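You operate a simulated robot arm through the tools that you are given. There is no shell and no other tool.

You are at the controls of a simulated robot arm. One attempt, no reset.

Task
Put things in order on the top of the red cabinet. At the end: the red based coil stands where the silver round cover stood; the silver steel rod stands where the red based coil stood; the set-up card is on the brown carton (marked "CLIPS"); the silver round cover from the top of the red cabinet stands where the set-up card stood; whatever was shut is shut again. Leave all else as you found it, and nothing knocked over. Set down upright: set-up card.

It is judged by the outcome, as a careful person would: the job done as asked, and still so three seconds after it is handed in. It fails if anything else is knocked over, pushed out of place, dropped, spilled or broken. Lids that push on must go on centred and level and be pressed home; caps that screw on are set level and turned clockwise until they are tight.

Robot
A 6-joint arm with a two-finger gripper, fixed in place. Base frame: the origin is at the foot of the arm, x ahead of it, y to its left, z up; the work surface is at about z = 0. Readings come in mm, rad, newtons and seconds.
With the tool pointing down near the work surface it reaches from about 180 to 480 mm from the base axis. Its first joint turns from -1.152 to 1.152 rad. Payload 1.76 kg.
The TCP is the grasp point between the finger pads, 29 mm short of the fingertips. In the tool frame z runs along the fingers and y along their closing line. The gripper opens to 82 mm; its body begins 58 mm behind the TCP.
Orientation is that of the tool frame in the base frame, as a unit quaternion [w, x, y, z]. With the fingers straight down and closing along the base's y, the tool's x points along the base's -x, its y along +y and its z along -z.

Tools
- The arm moves only by the tool nudge_tool. Its argument "series" is a list of rows, each a list of 7 numbers: the shift along the tool's x, y, z in units of 250 mm (1.0 is 250 mm), then the turn, a rotation vector about the tool's x, y, z in units of 60 degrees (1.0 is 60 degrees), then the opening, from 0 (shut) to 1 (fully open). In form: [[dx, dy, dz, ax, ay, az, fingers], ...]. A call has 1 to 20 rows; each row is the pose to reach, as a shift and turn from the pose commanded when the call began, along the tool's axes at that moment. A call with a number of a shift or a turn outside -1 to 1 is refused whole. Rows are played at 5 a second. More than 50 mm and 0.15 rad between two rows, or a gripper value outside its range, and nothing of the call is played. A pose out of reach is approached as far as the arm can. The call stops where the force on the tool passes 40 N (or 10 N more than at its start, if that is more) or the arm is blocked; 0.2 s more then pass. Each finger travels about 203.5 mm/s and halts on what it meets, pressing with about 33 N; the grip force reading is that of the motor and also rises with nothing between the fingers. The clock runs only during rows and for 0.2 s after the last one: add rows that repeat a pose to give the fingers time. It gives the time, the measured TCP pose, the force on the tool (base axes), the opening and the grip force at its end, in the units of the frame above (readings bear some noise), with the torque about the TCP (base axes, N m) and any sound that the robot's microphone picked up.
- Cameras (640 x 400 px; columns grow to the right, rows downward): "scene" is fixed at [38.1, 325.9, 413.5]; the picture's right is [-0.89, -0.47, 0.00], its down [-0.31, 0.58, -0.75] and it looks along [0.35, -0.67, -0.66] (base axes); focal length 214 px, centre (320, 200). "wrist" rides on the gripper at [79, 4, -89] in the tool frame; the picture's right is [-0.05, 1.00, 0.00], its down [-0.71, -0.04, -0.71] and it looks along [-0.71, -0.04, 0.71] (tool axes); focal length 256 px, centre (320, 200). There is no depth. A picture from a camera that has moved, and an enlarged one, comes with that camera's place and axes in the base frame and with its lens.
- grab_frame(camera): a new picture of that camera. It takes no simulated time.
- close_up(camera, box): a new picture of the part [left, top, right, bottom] of that camera's present view, enlarged. It takes no simulated time.
- hand_in(): hands the job in; it is judged then, once.

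Places have to be worked out from the pictures, the camera data and where the tool is seen. Open the gripper and draw the arm clear of the work before you hand the job in, unless the task says otherwise.

The tools are called after "Emit:" as a command line: name --pt "numbers of a row" for each row, then --argument value for the rest, lists and objects as JSON in quotes. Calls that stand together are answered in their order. nudge_tool: Moves the arm, as the interface text tells. Its arguments: {"type":"object","properties":{"series":{"type":"array"}},"required":["series"]} The other tools are called the same way: grab_frame (camera) takes a picture; close_up (camera, box) takes an enlarged picture of a part of a camera's view; hand_in () hands the job in.

At the start:

```text
time_s: 0.0
position: [285.8, -81.1, 278.4]
orientation: [0.0, 0.0, 1.0, 0.0]
ft_force: [-0.5, 0.0, -0.6]
torque: [-0.02, 0.01, -0.01]
finger_gap: 81.8
grasp_force: 0.1
```

scene: 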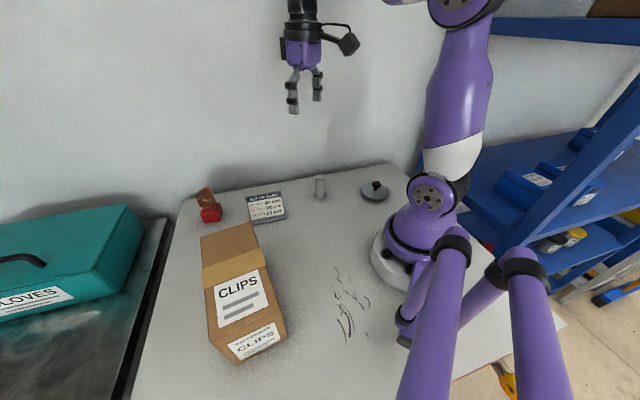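
wrist: 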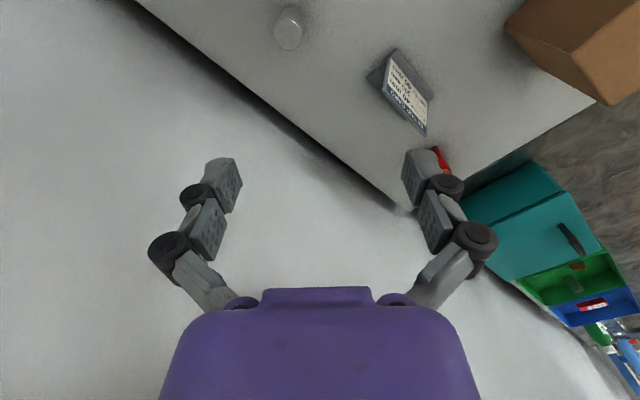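

I start by looking closer at the items on the cabinet top from both cameras.

Emit:
close_up --camera "scene" --box '[180, 160, 340, 260]'

Emit:
close_up --camera "scene" --box '[290, 150, 450, 250]'

Emit:
close_up --camera "scene" --box '[180, 200, 340, 380]'

Emit:
close_up --camera "wrist" --box '[240, 0, 640, 250]'

```text
4.00 times, centred on (260, 210) of scene
camera zoom: at [38.1, 325.9, 413.5], right [-0.89, -0.47, 0.0], down [-0.31, 0.58, -0.75], along [0.35, -0.67, -0.66], focal length 858 px, centre (560, 160)
```

zoom: 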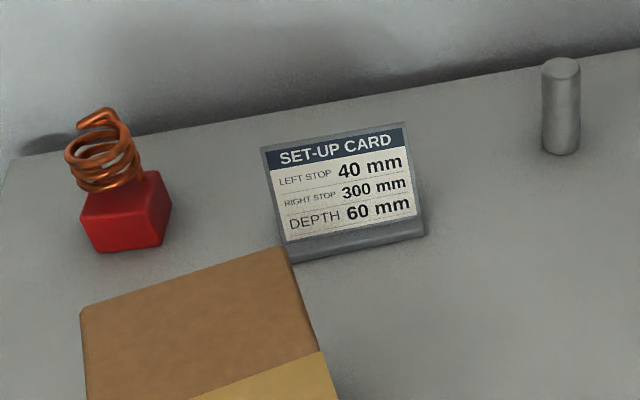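

```text
4.00 times, centred on (370, 200) of scene
camera zoom: at [38.1, 325.9, 413.5], right [-0.89, -0.47, 0.0], down [-0.31, 0.58, -0.75], along [0.35, -0.67, -0.66], focal length 858 px, centre (120, 200)
```

zoom: 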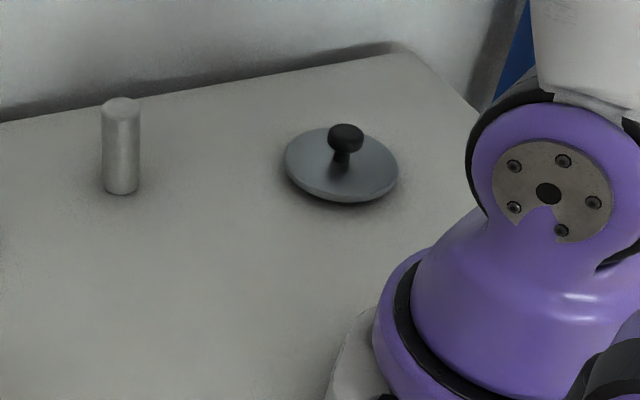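

```text
2.22 times, centred on (260, 290) of scene
camera zoom: at [38.1, 325.9, 413.5], right [-0.89, -0.47, 0.0], down [-0.31, 0.58, -0.75], along [0.35, -0.67, -0.66], focal length 477 px, centre (453, 0)
```

zoom: 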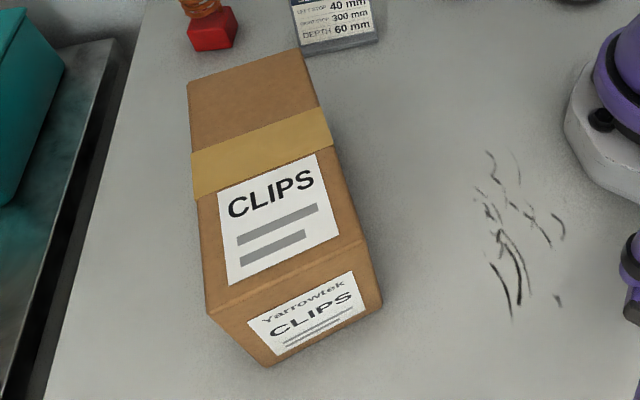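

```text
1.60 times, centred on (440, 125) of wrist
camera zoom: at [206.5, -77.6, 367.2], right [0.05, 1.0, 0.0], down [0.71, -0.04, 0.71], along [0.71, -0.04, -0.71], focal length 410 px, centre (128, 320)
```

zoom: 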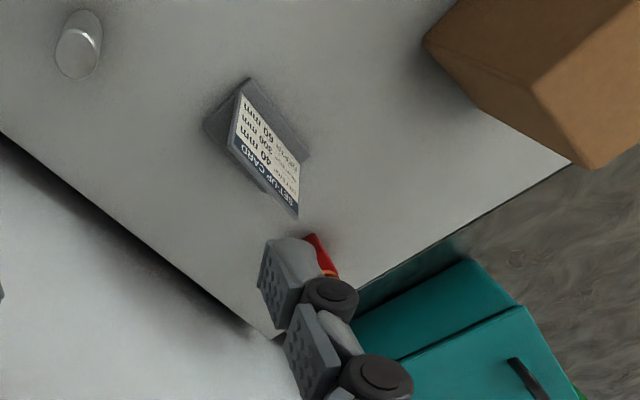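

The items sit roughly at: rod (265,-108), cover (124,-195), coil (480,100), card (340,40), carton centre (239,227). I take closer enlargements of card and coil to understand their shape.

Emit:
close_up --camera "wrist" --box '[350, 30, 470, 150]'

Emit:
close_up --camera "scene" --box '[190, 178, 240, 230]'

Emit:
close_up --camera "scene" --box '[235, 180, 300, 230]'

Emit:
close_up --camera "scene" --box '[350, 170, 400, 210]'

```text
3.33 times, centred on (410, 90) of wrist
camera zoom: at [206.5, -77.6, 367.2], right [0.05, 1.0, 0.0], down [0.71, -0.04, 0.71], along [0.71, -0.04, -0.71], focal length 853 px, centre (20, 567)
```

zoom: 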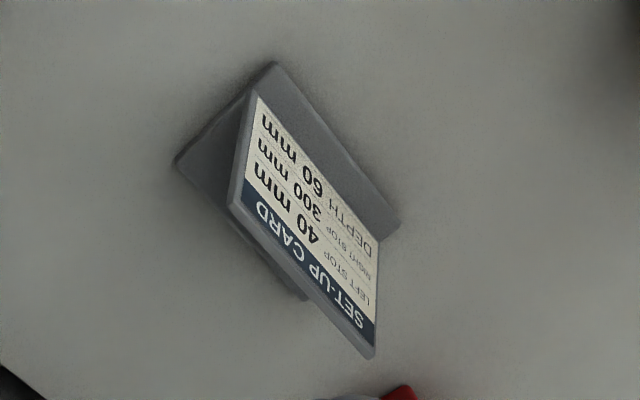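

```text
7.69 times, centred on (215, 204) of scene
camera zoom: at [38.1, 325.9, 413.5], right [-0.89, -0.47, 0.0], down [-0.31, 0.58, -0.75], along [0.35, -0.67, -0.66], focal length 1650 px, centre (1128, 169)
```

zoom: 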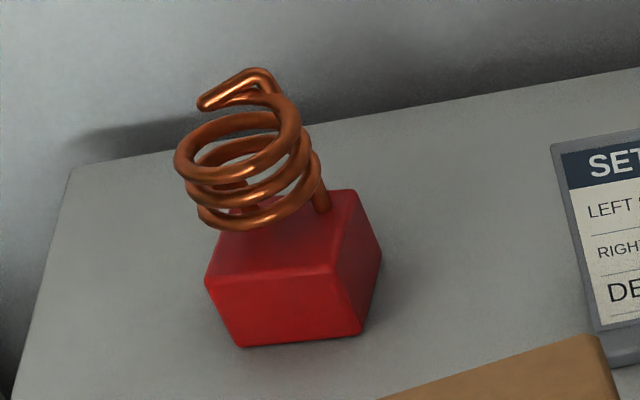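

```text
8.00 times, centred on (268, 205) of scene
camera zoom: at [38.1, 325.9, 413.5], right [-0.89, -0.47, 0.0], down [-0.31, 0.58, -0.75], along [0.35, -0.67, -0.66], focal length 1716 px, centre (740, 160)
```

zoom: 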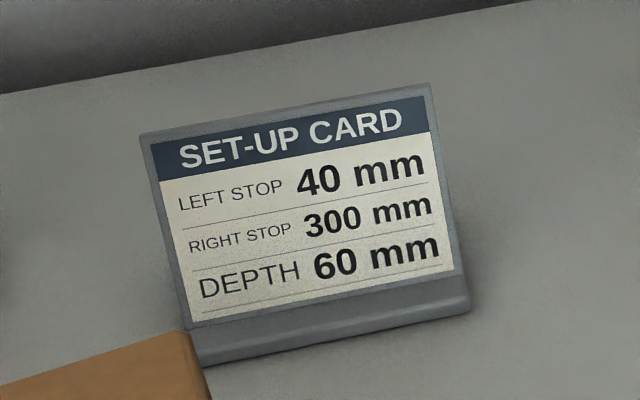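

```text
10.00 times, centred on (375, 190) of scene
camera zoom: at [38.1, 325.9, 413.5], right [-0.89, -0.47, 0.0], down [-0.31, 0.58, -0.75], along [0.35, -0.67, -0.66], focal length 2145 px, centre (-230, 300)
```

zoom: 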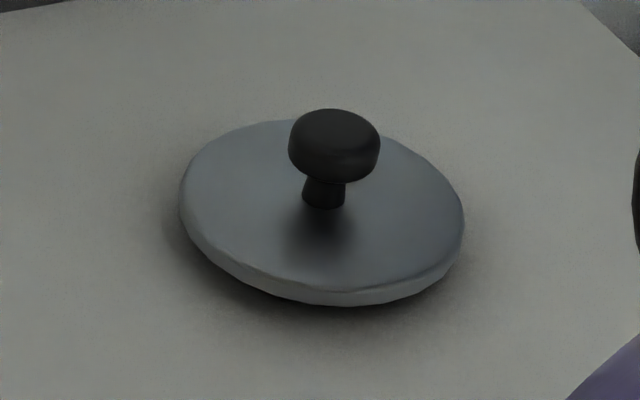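

The card is a panel leaning back about 21° on a base plate (about 90×46 mm, centred near (352,27), long side at about 45°). I turn the tool by 45° and shift so that the wrist camera looks at the card and the area around it.

Emit:
nudge_tool --pt "0.027 0.007 0.033 0 0 -0.125 1" --pt "0.053 0.013 0.067 0 0 -0.25 1" --pt "0.08 0.02 0.1 0 0 -0.375 1" --pt "0.107 0.027 0.133 0 0 -0.5 1" --pt "0.133 0.033 0.167 0 0 -0.625 1" --pt "0.16 0.04 0.2 0 0 -0.75 1" --pt "0.16 0.04 0.2 0 0 -0.75 1"

Emit:
grab_frame --camera "wrist"

```text
time_s: 1.6
position: [244.3, -70.8, 227.8]
orientation: [-0.001, -0.384, 0.923, 0.0]
ft_force: [0.1, -0.4, -0.5]
torque: [-0.01, 0.0, -0.02]
finger_gap: 82.1
grasp_force: 0.1
```

```text
taken
camera wrist: at [186.9, -124.8, 317.5], right [-0.67, 0.74, 0.0], down [0.52, 0.47, 0.71], along [0.53, 0.47, -0.71], focal length 256 px, centre (320, 200)
```

wrist: 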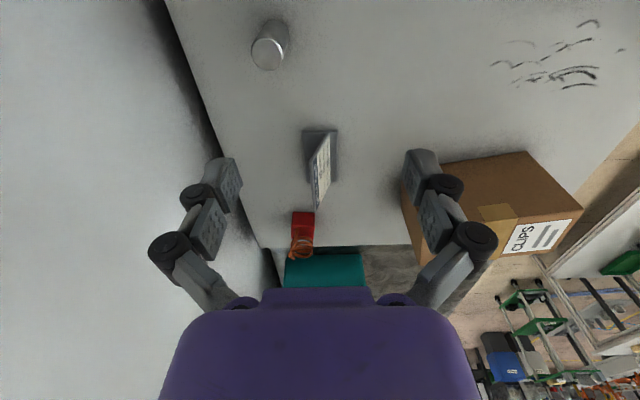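

The card is now viewed end-on. I enlarge the card, coil and rod parts to measure them.

Emit:
close_up --camera "wrist" --box '[270, 110, 370, 210]'

Emit:
close_up --camera "wrist" --box '[260, 195, 340, 275]'

Emit:
close_up --camera "wrist" --box '[220, 0, 320, 100]'

Emit:
close_up --camera "wrist" --box '[380, 130, 600, 280]'

```text
4.00 times, centred on (320, 160) of wrist
camera zoom: at [186.9, -124.8, 317.5], right [-0.67, 0.74, 0.0], down [0.52, 0.47, 0.71], along [0.53, 0.47, -0.71], focal length 1024 px, centre (320, 360)
```

zoom: 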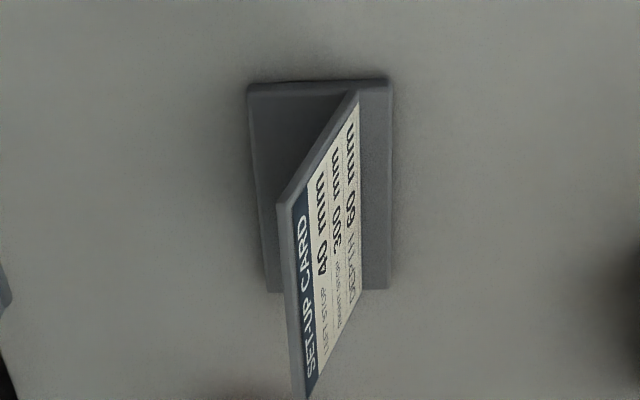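

```text
5.00 times, centred on (300, 235) of wrist
camera zoom: at [186.9, -124.8, 317.5], right [-0.67, 0.74, 0.0], down [0.52, 0.47, 0.71], along [0.53, 0.47, -0.71], focal length 1280 px, centre (420, 25)
```

zoom: 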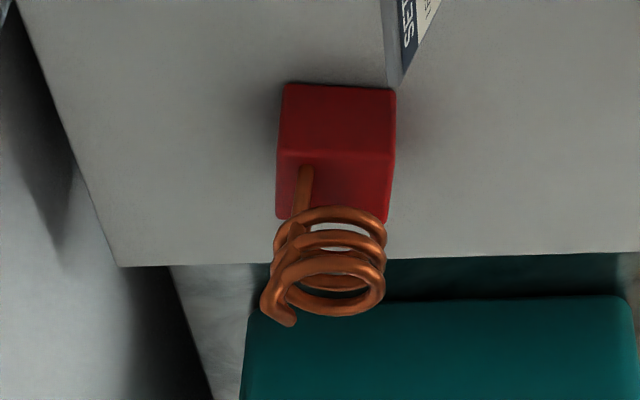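

```text
4.00 times, centred on (270, 50) of wrist
camera zoom: at [186.9, -124.8, 317.5], right [-0.67, 0.74, 0.0], down [0.52, 0.47, 0.71], along [0.53, 0.47, -0.71], focal length 1024 px, centre (520, 800)
```

zoom: 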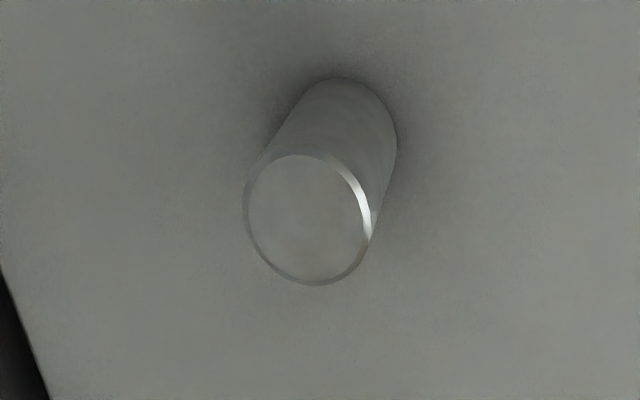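

```text
2.67 times, centred on (490, 205) of wrist
camera zoom: at [186.9, -124.8, 317.5], right [-0.67, 0.74, 0.0], down [0.52, 0.47, 0.71], along [0.53, 0.47, -0.71], focal length 683 px, centre (-133, 187)
```

zoom: 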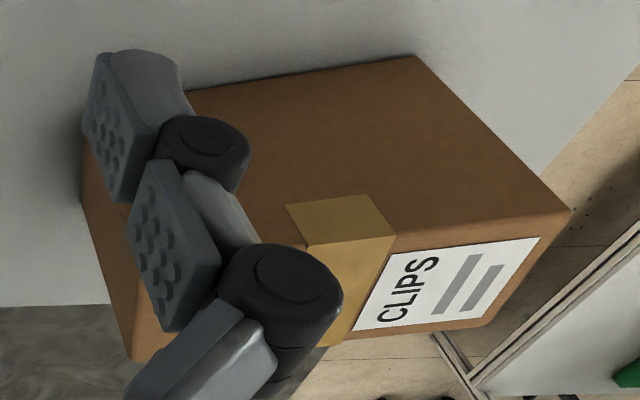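

Card base centre measured at (351.7,27.6), yaw ≈44.6°, panel top edge at z≈69 leaning ≈20° away. I go to a pre-grasp pose about 100 mm back along the panel line with the tool tilted 20°.

Emit:
nudge_tool --pt "-0.116 -0.038 0.06 -0.067 0 0 0.8" --pt "-0.231 -0.076 0.12 -0.133 0 0 0.8" --pt "-0.347 -0.114 0.18 -0.2 0 0 0.8" --pt "-0.462 -0.152 0.239 -0.267 0 0 0.8" --pt "-0.578 -0.19 0.299 -0.333 0 0 0.8" --pt "-0.578 -0.19 0.299 -0.333 0 0 0.8"

Emit:
grab_frame --camera "wrist"

Emit:
grab_frame --camera "scene"

```text
time_s: 3.0
position: [334.8, -72.3, 137.1]
orientation: [-0.072, -0.382, 0.914, 0.117]
ft_force: [0.3, -0.2, -0.2]
torque: [0.0, 0.02, 0.0]
finger_gap: 65.5
grasp_force: 0.1
out of reach, approached as far as the arm can: row 3, 4, 5, 6
```

```text
taken
camera wrist: at [297.0, -140.9, 227.7], right [-0.64, 0.72, 0.27], down [0.67, 0.37, 0.64], along [0.36, 0.59, -0.72], focal length 256 px, centre (320, 200)
```

wrist: 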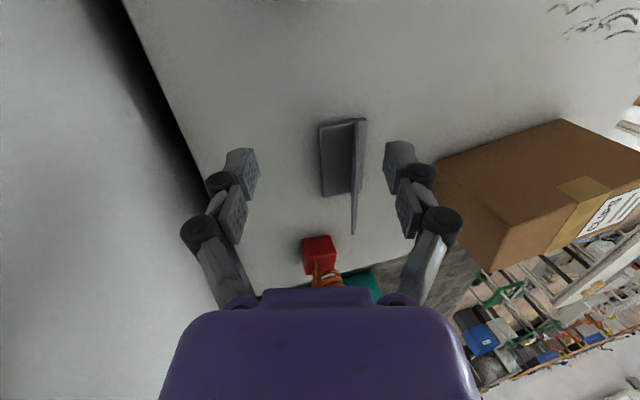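

```text
taken
```

scene: 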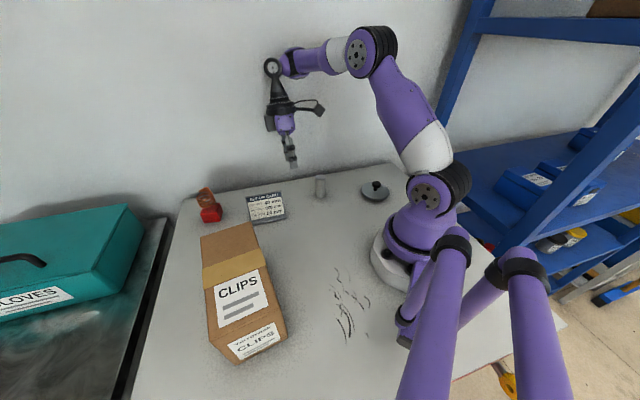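

The arm stopped short of that pose ("out of reach"), so I need to understand the wrist's limits. I look closer at the arm's wrist in the scene camera.

Emit:
close_up --camera "scene" --box '[240, 10, 480, 190]'

Emit:
close_up --camera "scene" --box '[240, 40, 350, 180]'

```text
2.22 times, centred on (360, 100) of scene
camera zoom: at [38.1, 325.9, 413.5], right [-0.89, -0.47, 0.0], down [-0.31, 0.58, -0.75], along [0.35, -0.67, -0.66], focal length 477 px, centre (231, 422)
```

zoom: 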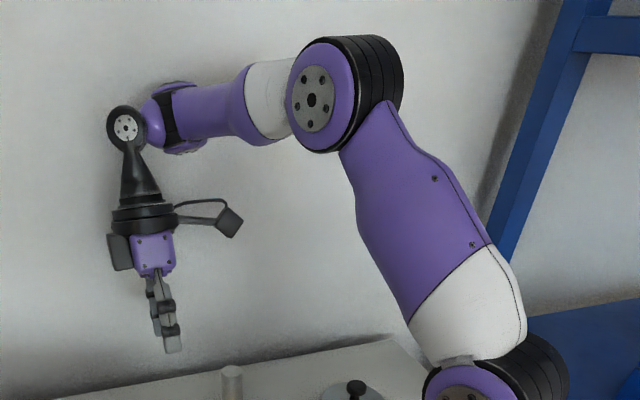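

```text
2.86 times, centred on (295, 110) of scene
camera zoom: at [38.1, 325.9, 413.5], right [-0.89, -0.47, 0.0], down [-0.31, 0.58, -0.75], along [0.35, -0.67, -0.66], focal length 613 px, centre (391, 457)
```

zoom: 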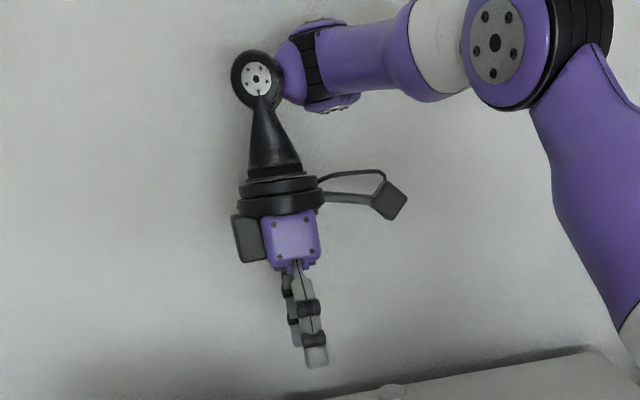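

The wrist seems to be a yaw-hinge/pitch/roll type, which is near-singular with the tool straight down. I repeat the current commanded pose without any shift to see whether the arm settles further toward the target.

Emit:
nudge_tool --pt "0 0 0 0 0 0 0.8" --pt "0 0 0 0 0 0 0.8" --pt "0 0 0 0 0 0 0.8"

```text
time_s: 3.8
position: [334.3, -72.7, 137.3]
orientation: [-0.072, -0.383, 0.914, 0.116]
ft_force: [0.3, 0.8, 0.6]
torque: [0.04, 0.02, 0.01]
finger_gap: 65.6
grasp_force: 0.1
```

The arm now holds a reachable pose at (334,-73,137), tilted about 15.5°. I test a pure shift toward the card with the orientation held.

Emit:
nudge_tool --pt "-0.082 0.02 -0.015 0 0 0 0.8" --pt "-0.164 0.041 -0.029 0 0 0 0.8" --pt "-0.164 0.041 -0.029 0 0 0 0.8"

Emit:
close_up --camera "scene" --box '[230, 10, 430, 180]'

```text
time_s: 4.6
position: [351.0, -63.8, 135.3]
orientation: [-0.082, -0.386, 0.914, 0.096]
ft_force: [0.0, 0.0, -0.6]
torque: [0.0, -0.03, 0.0]
finger_gap: 65.3
grasp_force: 0.0
out of reach, approached as far as the arm can: row 1, 2
```

```text
2.35 times, centred on (330, 95) of scene
camera zoom: at [38.1, 325.9, 413.5], right [-0.89, -0.47, 0.0], down [-0.31, 0.58, -0.75], along [0.35, -0.67, -0.66], focal length 505 px, centre (296, 447)
```

zoom: 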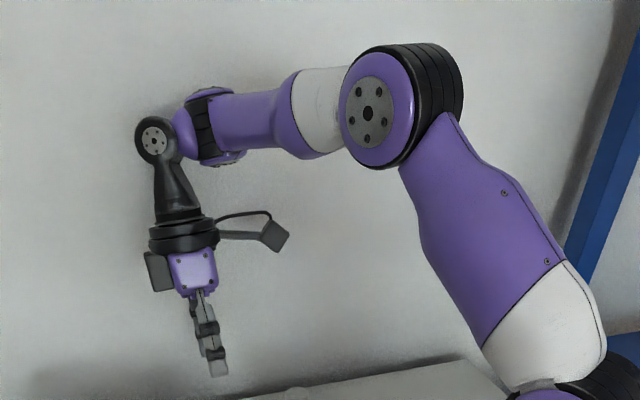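

The sideways tilt is limited near this wrist singularity, so I'll instead use a straight-down grasp: closing across the card's base plate (48 mm deep, 6 mm thick), with the panel standing between the fingers. I return the tool to vertical, yaw 44.6°, above the card centre.

Emit:
nudge_tool --pt "-0.065 0.066 -0.004 0.057 -0.019 0.005 0.9" --pt "-0.13 0.131 -0.008 0.115 -0.038 0.01 0.9" --pt "-0.196 0.197 -0.012 0.172 -0.057 0.015 0.9" --pt "-0.261 0.262 -0.017 0.23 -0.076 0.02 0.9" --pt "-0.261 0.262 -0.017 0.23 -0.076 0.02 0.9"

Emit:
grab_frame --camera "wrist"

```text
time_s: 5.8
position: [377.7, 70.9, 186.0]
orientation: [0.004, -0.373, 0.927, 0.047]
ft_force: [0.5, -1.0, -0.8]
torque: [0.0, 0.0, -0.02]
finger_gap: 73.8
grasp_force: 0.0
out of reach, approached as far as the arm can: row 2, 3, 4, 5
```

```text
taken
camera wrist: at [322.1, 10.9, 272.0], right [-0.65, 0.75, 0.08], down [0.56, 0.4, 0.73], along [0.52, 0.52, -0.68], focal length 256 px, centre (320, 200)
```

wrist: 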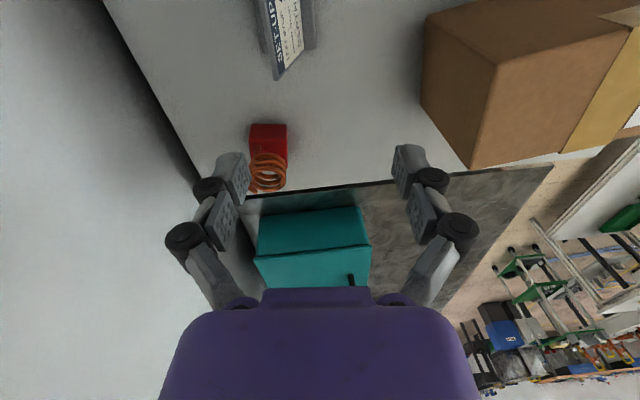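

The solver wandered off through the wrist singularity; the tool is now at (378,71,186), clear of everything. I tilt the fingers outward radially (well away from the singularity) to get the wrist hinge straight again.

Emit:
nudge_tool --pt "-0.057 -0.057 -0.022 0.073 -0.071 0 0.9" --pt "-0.115 -0.114 -0.045 0.145 -0.141 0 0.9" --pt "-0.172 -0.172 -0.067 0.218 -0.212 0 0.9" --pt "-0.23 -0.229 -0.09 0.29 -0.282 0 0.9" --pt "-0.287 -0.286 -0.112 0.363 -0.353 0 0.9" --pt "-0.287 -0.286 -0.112 0.363 -0.353 0 0.9"

Emit:
grab_frame --camera "scene"

```text
time_s: 7.2
position: [471.1, 47.7, 263.9]
orientation: [0.245, -0.355, 0.898, -0.085]
ft_force: [0.4, -0.5, 0.1]
torque: [0.0, 0.02, 0.01]
finger_gap: 74.0
grasp_force: 0.0
out of reach, approached as far as the arm can: row 1, 2, 3, 4, 5, 6
```

```text
taken
```

scene: 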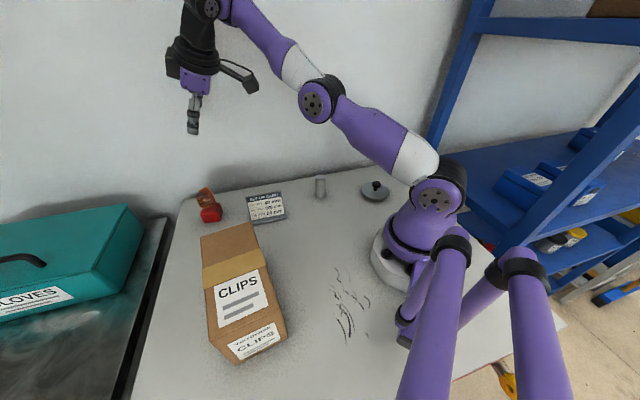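

The arm went to a stretched-up posture. I look at the wrist joints closely to determine their arrangement.

Emit:
close_up --camera "scene" --box '[150, 0, 350, 140]'

Emit:
grab_frame --camera "wrist"

```text
2.86 times, centred on (250, 70) of scene
camera zoom: at [38.1, 325.9, 413.5], right [-0.89, -0.47, 0.0], down [-0.31, 0.58, -0.75], along [0.35, -0.67, -0.66], focal length 613 px, centre (520, 571)
```

zoom: 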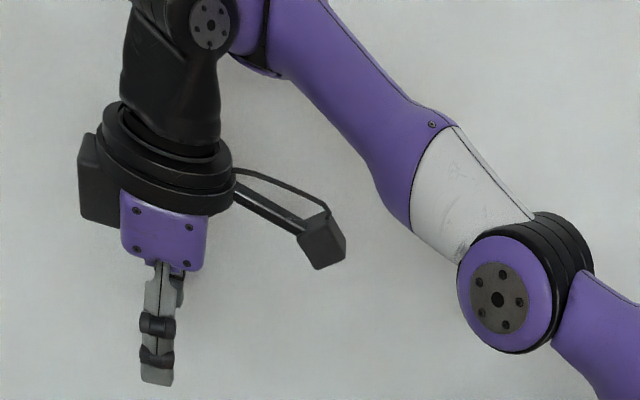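

```text
taken
camera wrist: at [374.6, -5.3, 309.9], right [-0.56, 0.77, -0.31], down [0.11, 0.44, 0.89], along [0.82, 0.47, -0.33], focal length 256 px, centre (320, 200)
```

wrist: 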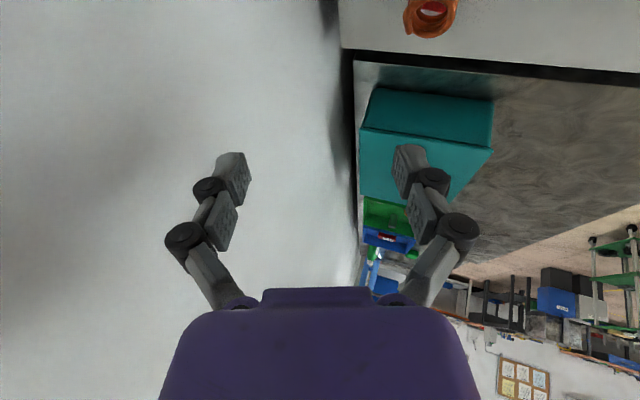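

I suspect the yaw of +45° ran the last joint into a limit so the hinge joint took over. I test turning the tool back the other way (about its own axis) in place.

Emit:
nudge_tool --pt "0 0 0 0 0 0.13 0.9" --pt "0 0 0 0 0 0.26 0.9" --pt "0 0 0 0 0 0.39 0.9" --pt "0 0 0 0 0 0.52 0.9" --pt "0 0 0 0 0 0.65 0.9" --pt "0 0 0 0 0 0.78 0.9" --pt "0 0 0 0 0 0.9 0.9" --pt "0 0 0 0 0 0.9 0.9"

Emit:
grab_frame --camera "scene"

```text
time_s: 9.0
position: [472.5, 46.9, 265.6]
orientation: [0.259, 0.092, 0.961, 0.035]
ft_force: [0.1, -0.6, 0.0]
torque: [0.0, 0.0, 0.0]
finger_gap: 73.6
grasp_force: 0.0
```

```text
taken
```

scene: 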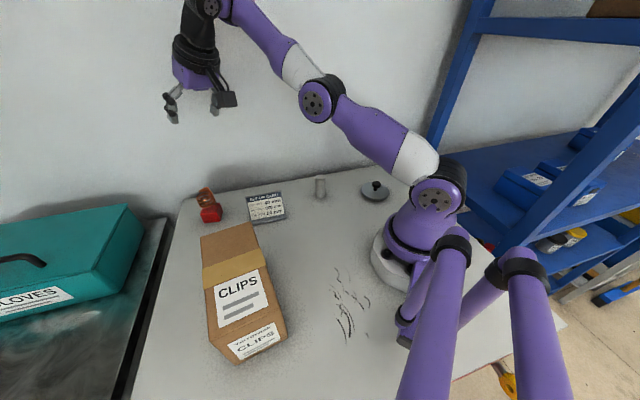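

That turn worked without complaint. Now I test lowering with the same 30° outward tilt to see whether the arm is free again.

Emit:
nudge_tool --pt "0.069 -0.017 0.057 0 0 0 0.9" --pt "0.137 -0.034 0.115 0 0 0 0.9" --pt "0.206 -0.051 0.172 0 0 0 0.9" --pt "0.274 -0.068 0.229 0 0 0 0.9" --pt "0.274 -0.068 0.229 0 0 0 0.9"

Emit:
close_up --camera "scene" --box '[180, 0, 440, 200]'

```text
time_s: 10.2
position: [470.7, 46.2, 263.3]
orientation: [0.258, 0.09, 0.961, 0.035]
ft_force: [0.0, 0.0, 0.7]
torque: [-0.04, -0.04, 0.02]
finger_gap: 73.7
grasp_force: 0.0
out of reach, approached as far as the arm can: row 1, 2, 3, 4, 5
```

```text
2.00 times, centred on (310, 100) of scene
camera zoom: at [38.1, 325.9, 413.5], right [-0.89, -0.47, 0.0], down [-0.31, 0.58, -0.75], along [0.35, -0.67, -0.66], focal length 429 px, centre (340, 400)
```

zoom: 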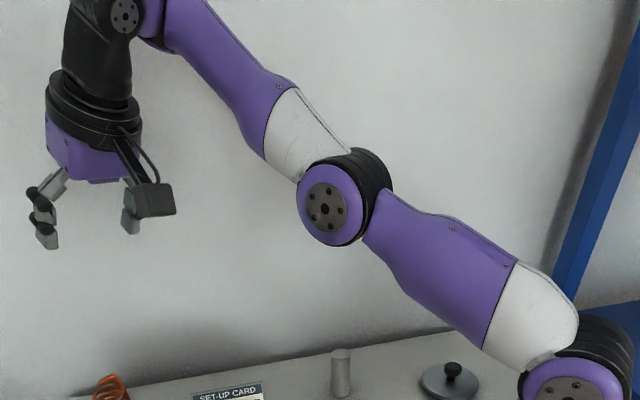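

The arm is stuck in this stretched posture. I probe which small directions are reachable with a series of small test moves (the reply lists the rows that fail).

Emit:
nudge_tool --pt "-0.039 0.009 -0.069 0 0 0 0.9" --pt "0 0 0 0 0 0 0.9" --pt "0.039 -0.009 0.069 0 0 0 0.9" --pt "0 0 0 0 0 0 0.9" --pt "0.0156 0.078 0.0016 0 0 0 0.9" --pt "0 0 0 0 0 0 0.9" --pt "-0.0156 -0.078 -0.0016 0 0 0 0.9" --pt "0 0 0 0 0 0 0.9" --pt "-0.068 0.0127 0.04 0 0 0 0.9" --pt "0 0 0 0 0 0 0.9" --pt "0.068 -0.0127 -0.04 0 0 0 0.9" --pt "0 0 0 0 0 0 0.9" --pt "0 0 0 0 0.13 0 0.9" --pt "0 0 0 0 0 0 0.9" --pt "0 0 0 0 -0.13 0 0.9" --pt "0 0 0 0 0 0 0.9" --pt "0 0 0 0.13 0 0 0.9" --pt "0 0 0 0 0 0 0.9" --pt "0 0 0 -0.13 0 0 0.9" --pt "0 0 0 0 0 0 0.9"

```text
time_s: 14.4
position: [470.8, 48.2, 265.9]
orientation: [0.258, 0.091, 0.961, 0.036]
ft_force: [0.0, 0.6, 0.4]
torque: [0.0, 0.0, -0.01]
finger_gap: 73.8
grasp_force: 0.1
out of reach, approached as far as the arm can: row 3, 5, 7, 9, 11, 12, 14, 15, 17, 19
```

The pattern suggests a wrist pitch limit: only +Z and un-tilting are free. I retreat to the initial pose (vertical, yaw 0) from where everything was free.

Emit:
nudge_tool --pt "0.09 -0.022 -0.036 0.017 0.125 -0.044 0.9" --pt "0.18 -0.045 -0.071 0.035 0.25 -0.088 0.9" --pt "0.27 -0.067 -0.107 0.052 0.374 -0.132 0.9" --pt "0.36 -0.089 -0.143 0.07 0.499 -0.176 0.9" --pt "0.396 -0.221 -0.213 0.07 0.499 -0.176 0.9" --pt "0.432 -0.353 -0.283 0.07 0.499 -0.176 0.9" --pt "0.468 -0.486 -0.354 0.07 0.499 -0.176 0.9" --pt "0.504 -0.618 -0.424 0.07 0.499 -0.176 0.9" --pt "0.504 -0.618 -0.424 0.07 0.499 -0.176 0.9"

Emit:
grab_frame --camera "scene"

```text
time_s: 16.4
position: [281.6, -81.5, 274.5]
orientation: [0.003, 0.001, 1.0, -0.001]
ft_force: [0.8, 0.2, 1.0]
torque: [0.0, -0.01, 0.02]
finger_gap: 74.0
grasp_force: 0.1
```

```text
taken
```

scene: 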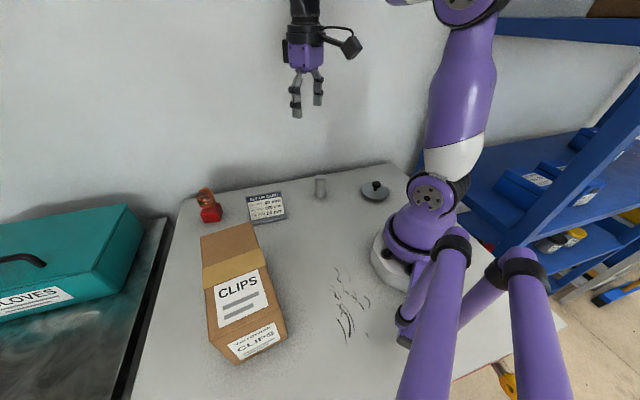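

Back at the initial pose with everything reachable. Now I test a pure vertical-tool move (yaw 0) down over free table at about (240,0,120).

Emit:
nudge_tool --pt "0.033 0.065 0.124 0 0 0 0.9" --pt "0.066 0.13 0.247 0 0 0 0.9" --pt "0.1 0.196 0.371 0 0 0 0.9" --pt "0.133 0.261 0.494 0 0 0 0.9" --pt "0.166 0.326 0.618 0 0 0 0.9" --pt "0.166 0.326 0.618 0 0 0 0.9"

Emit:
grab_frame --camera "scene"

```text
time_s: 17.8
position: [243.2, 2.3, 118.9]
orientation: [0.004, 0.0, 1.0, -0.001]
ft_force: [0.5, -0.2, -1.0]
torque: [0.0, -0.01, -0.05]
finger_gap: 73.9
grasp_force: 0.1
```

```text
taken
```

scene: 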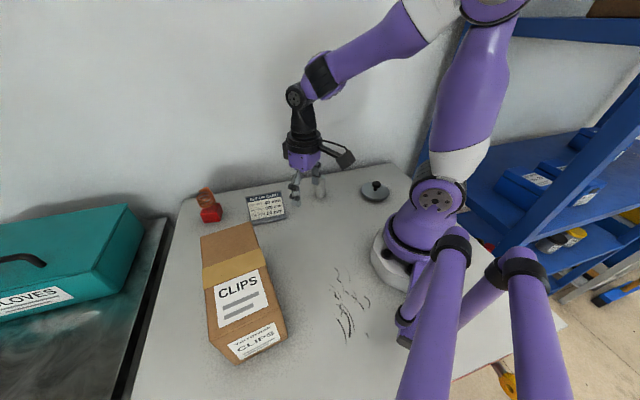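

Good: with yaw near nominal, the arm descends freely. I look closely at the wrist here to understand its joints.

Emit:
close_up --camera "scene" --box '[260, 30, 380, 130]'

Emit:
grab_frame --camera "wrist"

```text
4.00 times, centred on (320, 80) of scene
camera zoom: at [38.1, 325.9, 413.5], right [-0.89, -0.47, 0.0], down [-0.31, 0.58, -0.75], along [0.35, -0.67, -0.66], focal length 858 px, centre (320, 680)
```

zoom: 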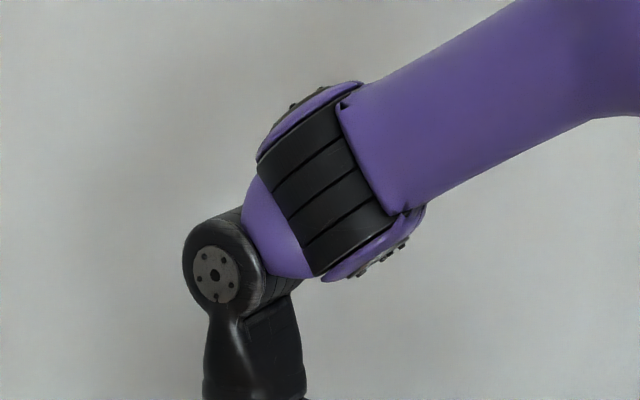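

```text
taken
camera wrist: at [164.3, 5.5, 208.4], right [0.05, 1.0, 0.0], down [0.7, -0.04, 0.71], along [0.71, -0.04, -0.7], focal length 256 px, centre (320, 200)
```

wrist: 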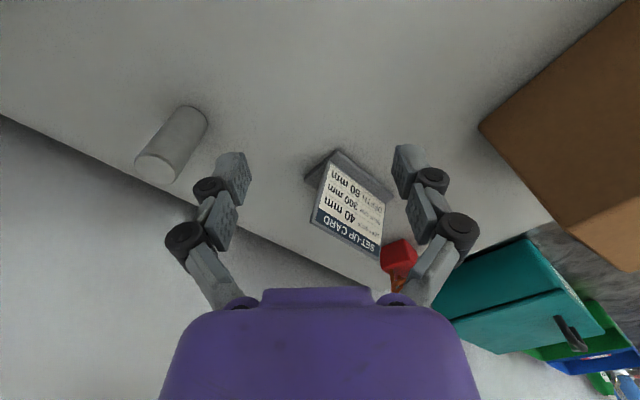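

The wrist is yaw-hinge / pitch / roll, and at this low height it is away from the singularity with the hinge straight. I turn the tool to yaw 44.6° here using the last joint.

Emit:
nudge_tool --pt "0 0 0 0 0 -0.124 0.9" --pt "0 0 0 0 0 -0.248 0.9" --pt "0 0 0 0 0 -0.372 0.9" --pt "0 0 0 0 0 -0.495 0.9" --pt "0 0 0 0 0 -0.619 0.9" --pt "0 0 0 0 0 -0.743 0.9" --pt "0 0 0 0 0 -0.743 0.9"

Emit:
close_up --camera "scene" --box '[260, 30, 380, 130]'

```text
time_s: 19.4
position: [243.5, 0.8, 120.2]
orientation: [0.003, -0.379, 0.925, -0.002]
ft_force: [-0.2, -0.3, -0.1]
torque: [0.01, -0.01, -0.02]
finger_gap: 73.9
grasp_force: 0.2
```

```text
4.00 times, centred on (320, 80) of scene
camera zoom: at [38.1, 325.9, 413.5], right [-0.89, -0.47, 0.0], down [-0.31, 0.58, -0.75], along [0.35, -0.67, -0.66], focal length 858 px, centre (320, 680)
```

zoom: 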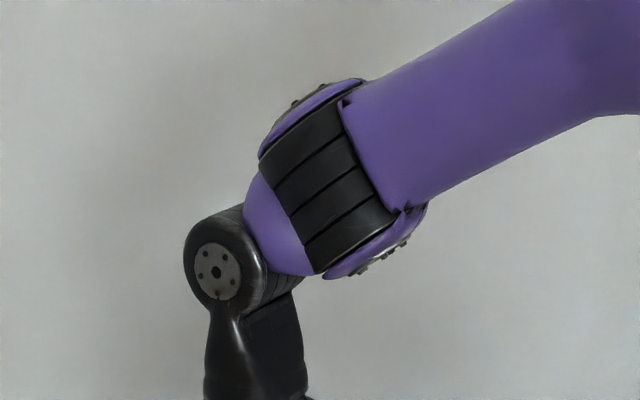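

The yaw is reached cleanly with the hinge straight. I move over the card centre (351.7,27.6) at the same height (fingertips ~90, above the panel's 69).

Emit:
nudge_tool --pt "-0.095 -0.057 0 0 0 0 0.9" --pt "-0.191 -0.115 0 0 0 0 0.9" --pt "-0.287 -0.172 0 0 0 0 0.9" --pt "-0.382 -0.23 0 0 0 0 0.9" --pt "-0.382 -0.23 0 0 0 0 0.9" --pt "-0.382 -0.23 0 0 0 0 0.9"

Emit:
grab_frame --camera "wrist"

Emit:
close_up --camera "scene" --box '[200, 110, 340, 230]'

```text
time_s: 20.8
position: [352.5, 26.4, 120.5]
orientation: [0.002, -0.379, 0.926, -0.001]
ft_force: [-0.1, -0.4, -0.7]
torque: [-0.01, -0.01, 0.04]
finger_gap: 73.7
grasp_force: 0.0
```

```text
taken
camera wrist: at [292.7, -26.7, 209.4], right [-0.66, 0.75, -0.01], down [0.53, 0.47, 0.71], along [0.53, 0.47, -0.7], focal length 256 px, centre (320, 200)
```

wrist: 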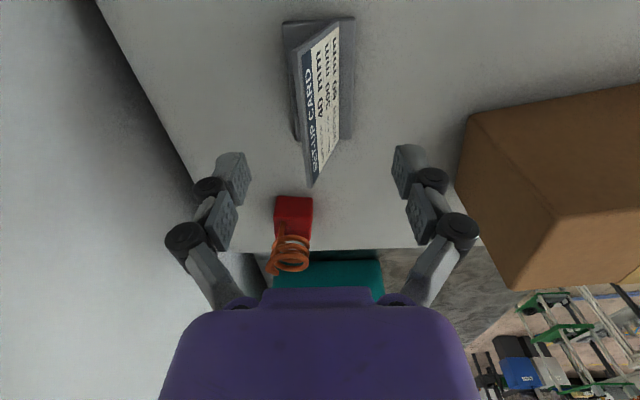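

```text
3.33 times, centred on (270, 170) of scene
camera zoom: at [38.1, 325.9, 413.5], right [-0.89, -0.47, 0.0], down [-0.31, 0.58, -0.75], along [0.35, -0.67, -0.66], focal length 715 px, centre (487, 300)
```

zoom: 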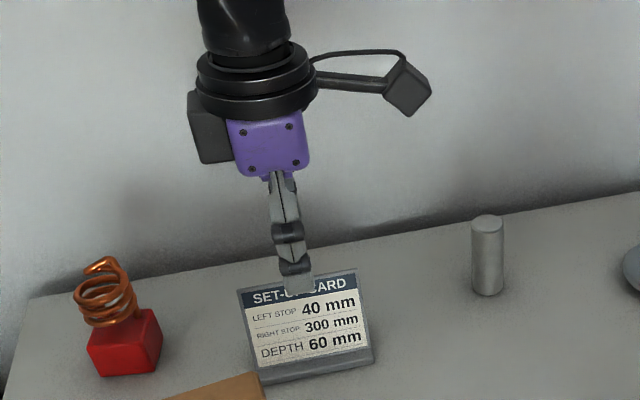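

I enlarge the wrist view to check that the plate is centred between the fingers and to re-measure its edges.

Emit:
close_up --camera "wrist" --box '[230, 0, 410, 200]'

Emit:
close_up --camera "wrist" --box '[380, 130, 460, 210]'

```text
2.00 times, centred on (320, 100) of wrist
camera zoom: at [292.7, -26.7, 209.4], right [-0.66, 0.75, -0.01], down [0.53, 0.47, 0.71], along [0.53, 0.47, -0.7], focal length 512 px, centre (320, 400)
```

zoom: 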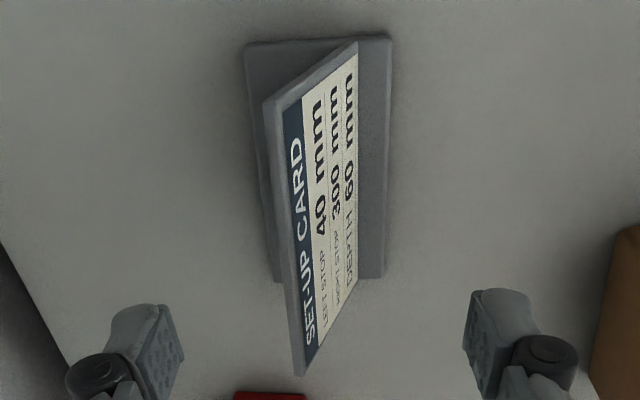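

```text
5.00 times, centred on (420, 170) of wrist
camera zoom: at [292.7, -26.7, 209.4], right [-0.66, 0.75, -0.01], down [0.53, 0.47, 0.71], along [0.53, 0.47, -0.7], focal length 1280 px, centre (-180, 350)
```

zoom: 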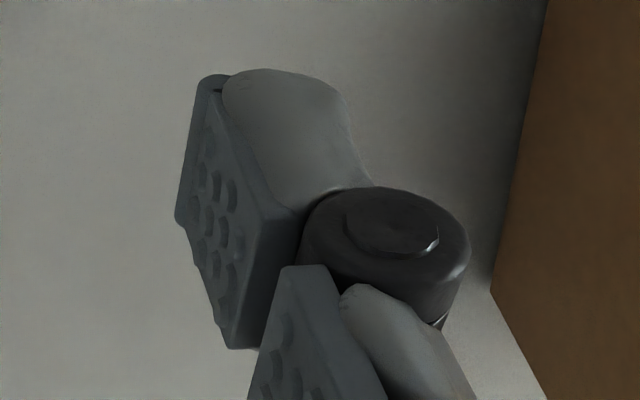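

Plate centre re-measured at (351.4,28.2), within 2 mm of the tool. I descend straight down to about z=33 (tips ~4 mm above the table) with the fingers open.

Emit:
nudge_tool --pt "0 0.006 0.08 0 0 0 0.9" --pt "0 0.006 0.16 0 0 0 0.9" --pt "0 0.006 0.24 0 0 0 0.9" --pt "0 0.006 0.31 0 0 0 0.9" --pt "0 0.006 0.35 0 0 0 0.9" --pt "0 0.006 0.35 0 0 0 0.9"

Emit:
grab_frame --camera "wrist"

Emit:
close_up --camera "scene" --box '[220, 150, 320, 240]'

```text
time_s: 22.2
position: [350.8, 27.7, 32.9]
orientation: [0.002, -0.379, 0.926, -0.002]
ft_force: [-0.2, -0.3, 0.1]
torque: [-0.04, -0.02, -0.03]
finger_gap: 73.8
grasp_force: 0.0
```

```text
taken
camera wrist: at [291.6, -25.2, 121.7], right [-0.66, 0.75, -0.01], down [0.53, 0.47, 0.71], along [0.53, 0.47, -0.7], focal length 256 px, centre (320, 200)
```

wrist: 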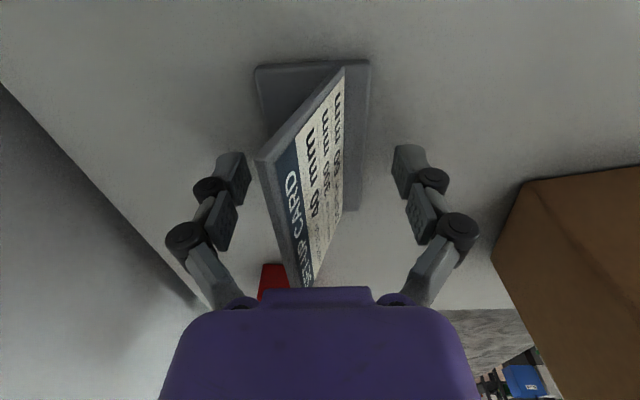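

```text
4.44 times, centred on (270, 195) of scene
camera zoom: at [38.1, 325.9, 413.5], right [-0.89, -0.47, 0.0], down [-0.31, 0.58, -0.75], along [0.35, -0.67, -0.66], focal length 953 px, centre (542, 222)
```

zoom: 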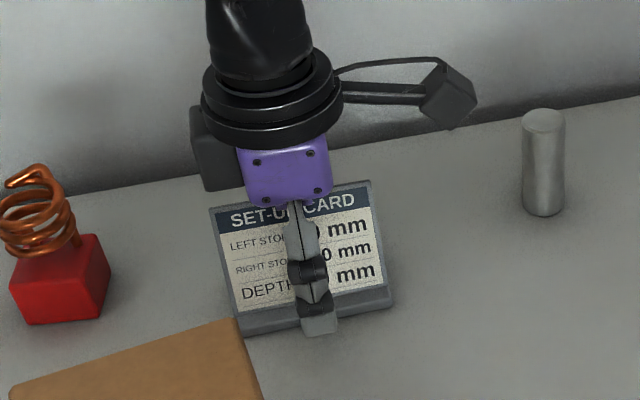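

The fingers straddle the plate with room above the panel. I lower 2 mm more and close gradually on the plate edges.

Emit:
nudge_tool --pt "0 0 0.004 0 0 0 0.8" --pt "0 0 0.008 0 0 0 0.72" --pt "0 0 0.008 0 0 0 0.67" --pt "0 0 0.008 0 0 0 0.64" --pt "0 0 0.008 0 0 0 0.62" --pt "0 0 0.008 0 0 0 0.6" --pt "0 0 0.008 0 0 0 0.58" --pt "0 0 0.008 0 0 0 0.56" --pt "0 0 0.008 0 0 0 0.4" --pt "0 0 0.008 0 0 0 0.2" --pt "0 0 0.008 0 0 0 0.2"

Emit:
grab_frame --camera "wrist"

Emit:
close_up --camera "scene" --box '[220, 150, 320, 240]'

```text
time_s: 24.0
position: [356.1, 28.1, 36.9]
orientation: [0.01, -0.379, 0.925, -0.004]
ft_force: [-0.3, -1.8, 59.4]
torque: [0.72, 1.02, 0.04]
finger_gap: 18.1
grasp_force: 33.0
stopped in row 8: the force on the tool passed its limit at 44 N (the readings are from after the stop); the commanded pose is now the measured one
```

```text
taken
camera wrist: at [294.5, -24.5, 124.9], right [-0.66, 0.75, -0.01], down [0.51, 0.47, 0.72], along [0.54, 0.47, -0.7], focal length 256 px, centre (320, 200)
```

wrist: 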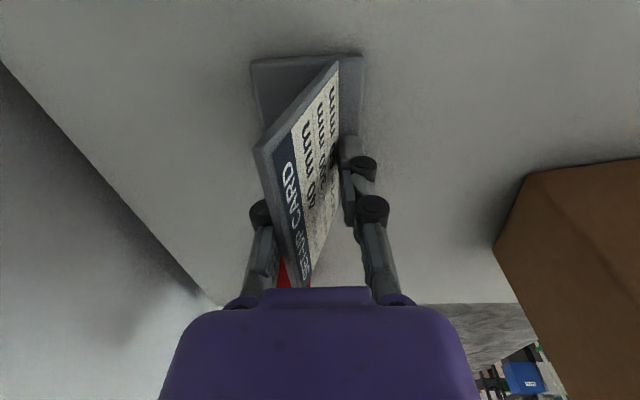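

```text
4.44 times, centred on (270, 195) of scene
camera zoom: at [38.0, 325.8, 413.5], right [-0.89, -0.47, 0.0], down [-0.3, 0.58, -0.75], along [0.35, -0.67, -0.66], focal length 953 px, centre (542, 222)
```

zoom: 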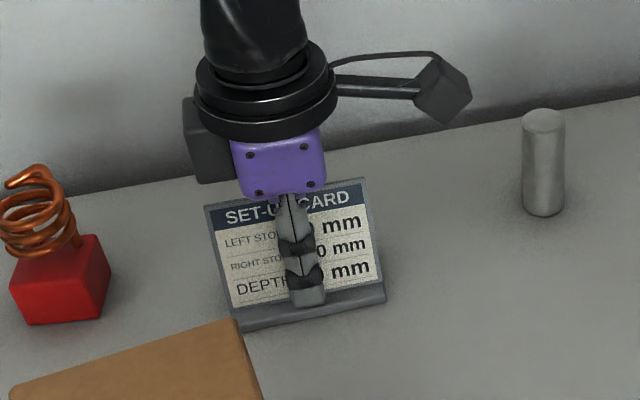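

The fingers slid up over the plate edges and now clamp the panel's lower part (gap 18 mm), pressing down on the plate. I look closer before relieving the pressure.

Emit:
close_up --camera "wrist" --box '[220, 30, 420, 300]'

Emit:
close_up --camera "scene" --box '[245, 180, 305, 235]'

```text
1.48 times, centred on (320, 165) of wrist
camera zoom: at [294.5, -24.5, 124.9], right [-0.66, 0.75, -0.01], down [0.51, 0.47, 0.72], along [0.54, 0.47, -0.7], focal length 379 px, centre (320, 252)
```

zoom: 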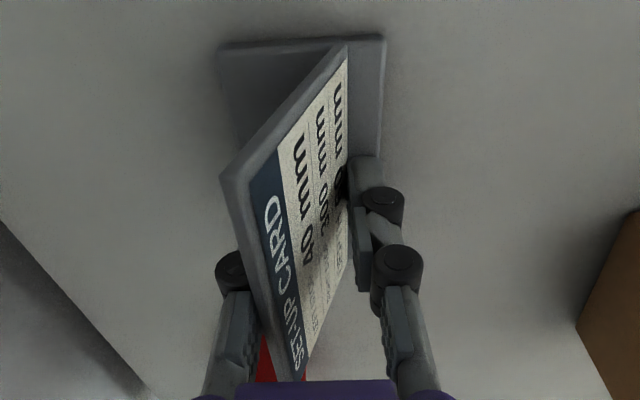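

```text
7.27 times, centred on (275, 208) of scene
camera zoom: at [38.0, 325.8, 413.5], right [-0.89, -0.47, 0.0], down [-0.3, 0.58, -0.75], along [0.35, -0.67, -0.66], focal length 1560 px, centre (647, 146)
```

zoom: 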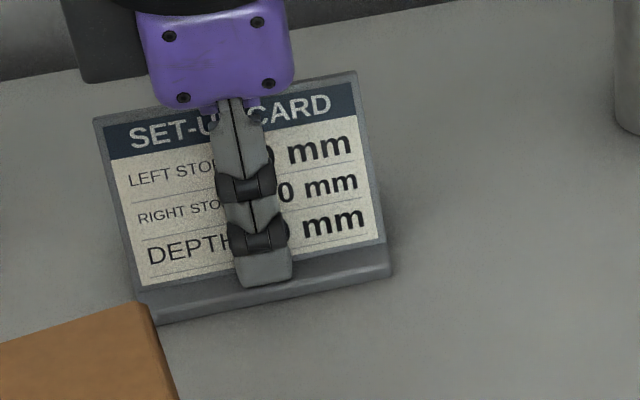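

The fingertips swing on an arc (they were about 10 mm higher when wide open), so they passed over the plate edge. I release gently: raise slightly while opening in steps.

Emit:
nudge_tool --pt "0 0 -0.004 0 0 0 0.24" --pt "0 0 -0.01 0 0 0 0.28" --pt "0 0 -0.016 0 0 0 0.36" --pt "0 0 -0.02 0 0 0 0.46" --pt "0 0 -0.024 0 0 0 0.56" --pt "0 0 -0.024 0 0 0 0.66" --pt "0 0 -0.024 0 0 0 0.78" --pt "0 0 -0.024 0 0 0 0.9" --pt "0 0 -0.024 0 0 0 0.9"

Emit:
grab_frame --camera "wrist"

Emit:
close_up --camera "scene" --box '[220, 150, 320, 240]'

```text
time_s: 26.0
position: [352.2, 28.5, 39.7]
orientation: [0.003, -0.379, 0.925, -0.001]
ft_force: [-0.4, -1.4, 0.3]
torque: [-0.03, 0.0, 0.02]
finger_gap: 74.1
grasp_force: 0.1
```

```text
taken
camera wrist: at [292.4, -24.6, 128.1], right [-0.66, 0.75, -0.01], down [0.52, 0.47, 0.71], along [0.54, 0.47, -0.7], focal length 256 px, centre (320, 200)
```

wrist: 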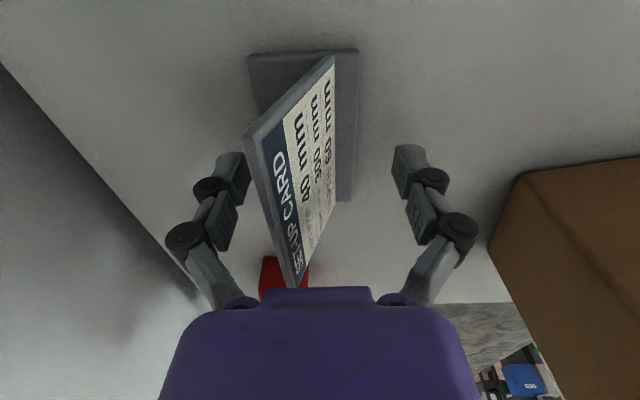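

```text
4.44 times, centred on (270, 195) of scene
camera zoom: at [38.1, 325.9, 413.5], right [-0.89, -0.47, 0.0], down [-0.31, 0.58, -0.75], along [0.35, -0.67, -0.66], focal length 953 px, centre (542, 222)
```

zoom: 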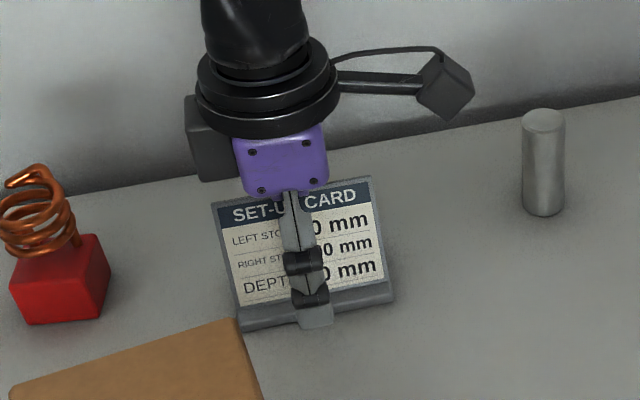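

The card is released and still standing, shifted by a few mm. I measure it again.

Emit:
close_up --camera "wrist" --box '[220, 30, 420, 230]'

Emit:
close_up --camera "wrist" --box '[180, 130, 460, 310]'

```text
2.00 times, centred on (320, 130) of wrist
camera zoom: at [292.4, -24.6, 128.1], right [-0.66, 0.75, -0.01], down [0.52, 0.47, 0.71], along [0.54, 0.47, -0.7], focal length 512 px, centre (320, 340)
```

zoom: 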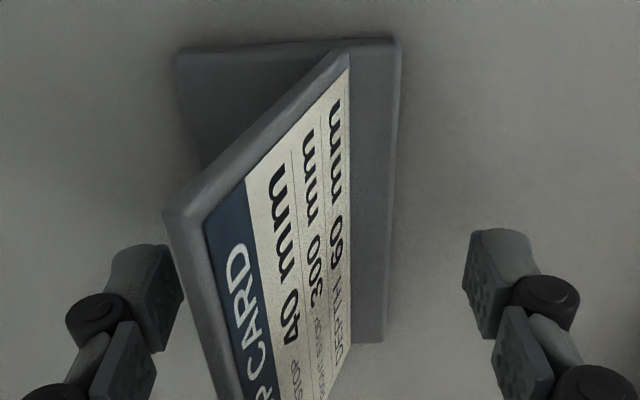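

```text
2.22 times, centred on (320, 220) of wrist
camera zoom: at [292.4, -24.6, 128.1], right [-0.66, 0.75, -0.01], down [0.52, 0.47, 0.71], along [0.54, 0.47, -0.7], focal length 569 px, centre (320, 156)
```

zoom: 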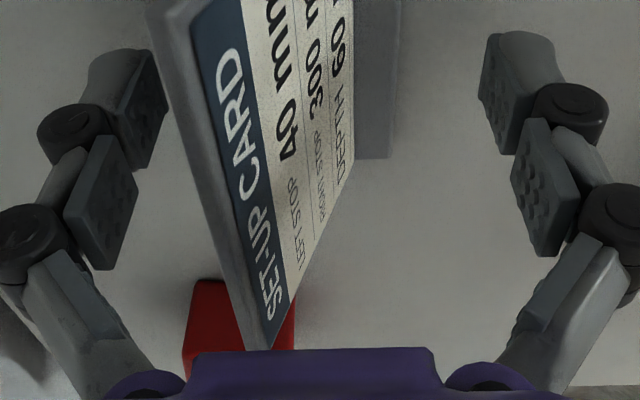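

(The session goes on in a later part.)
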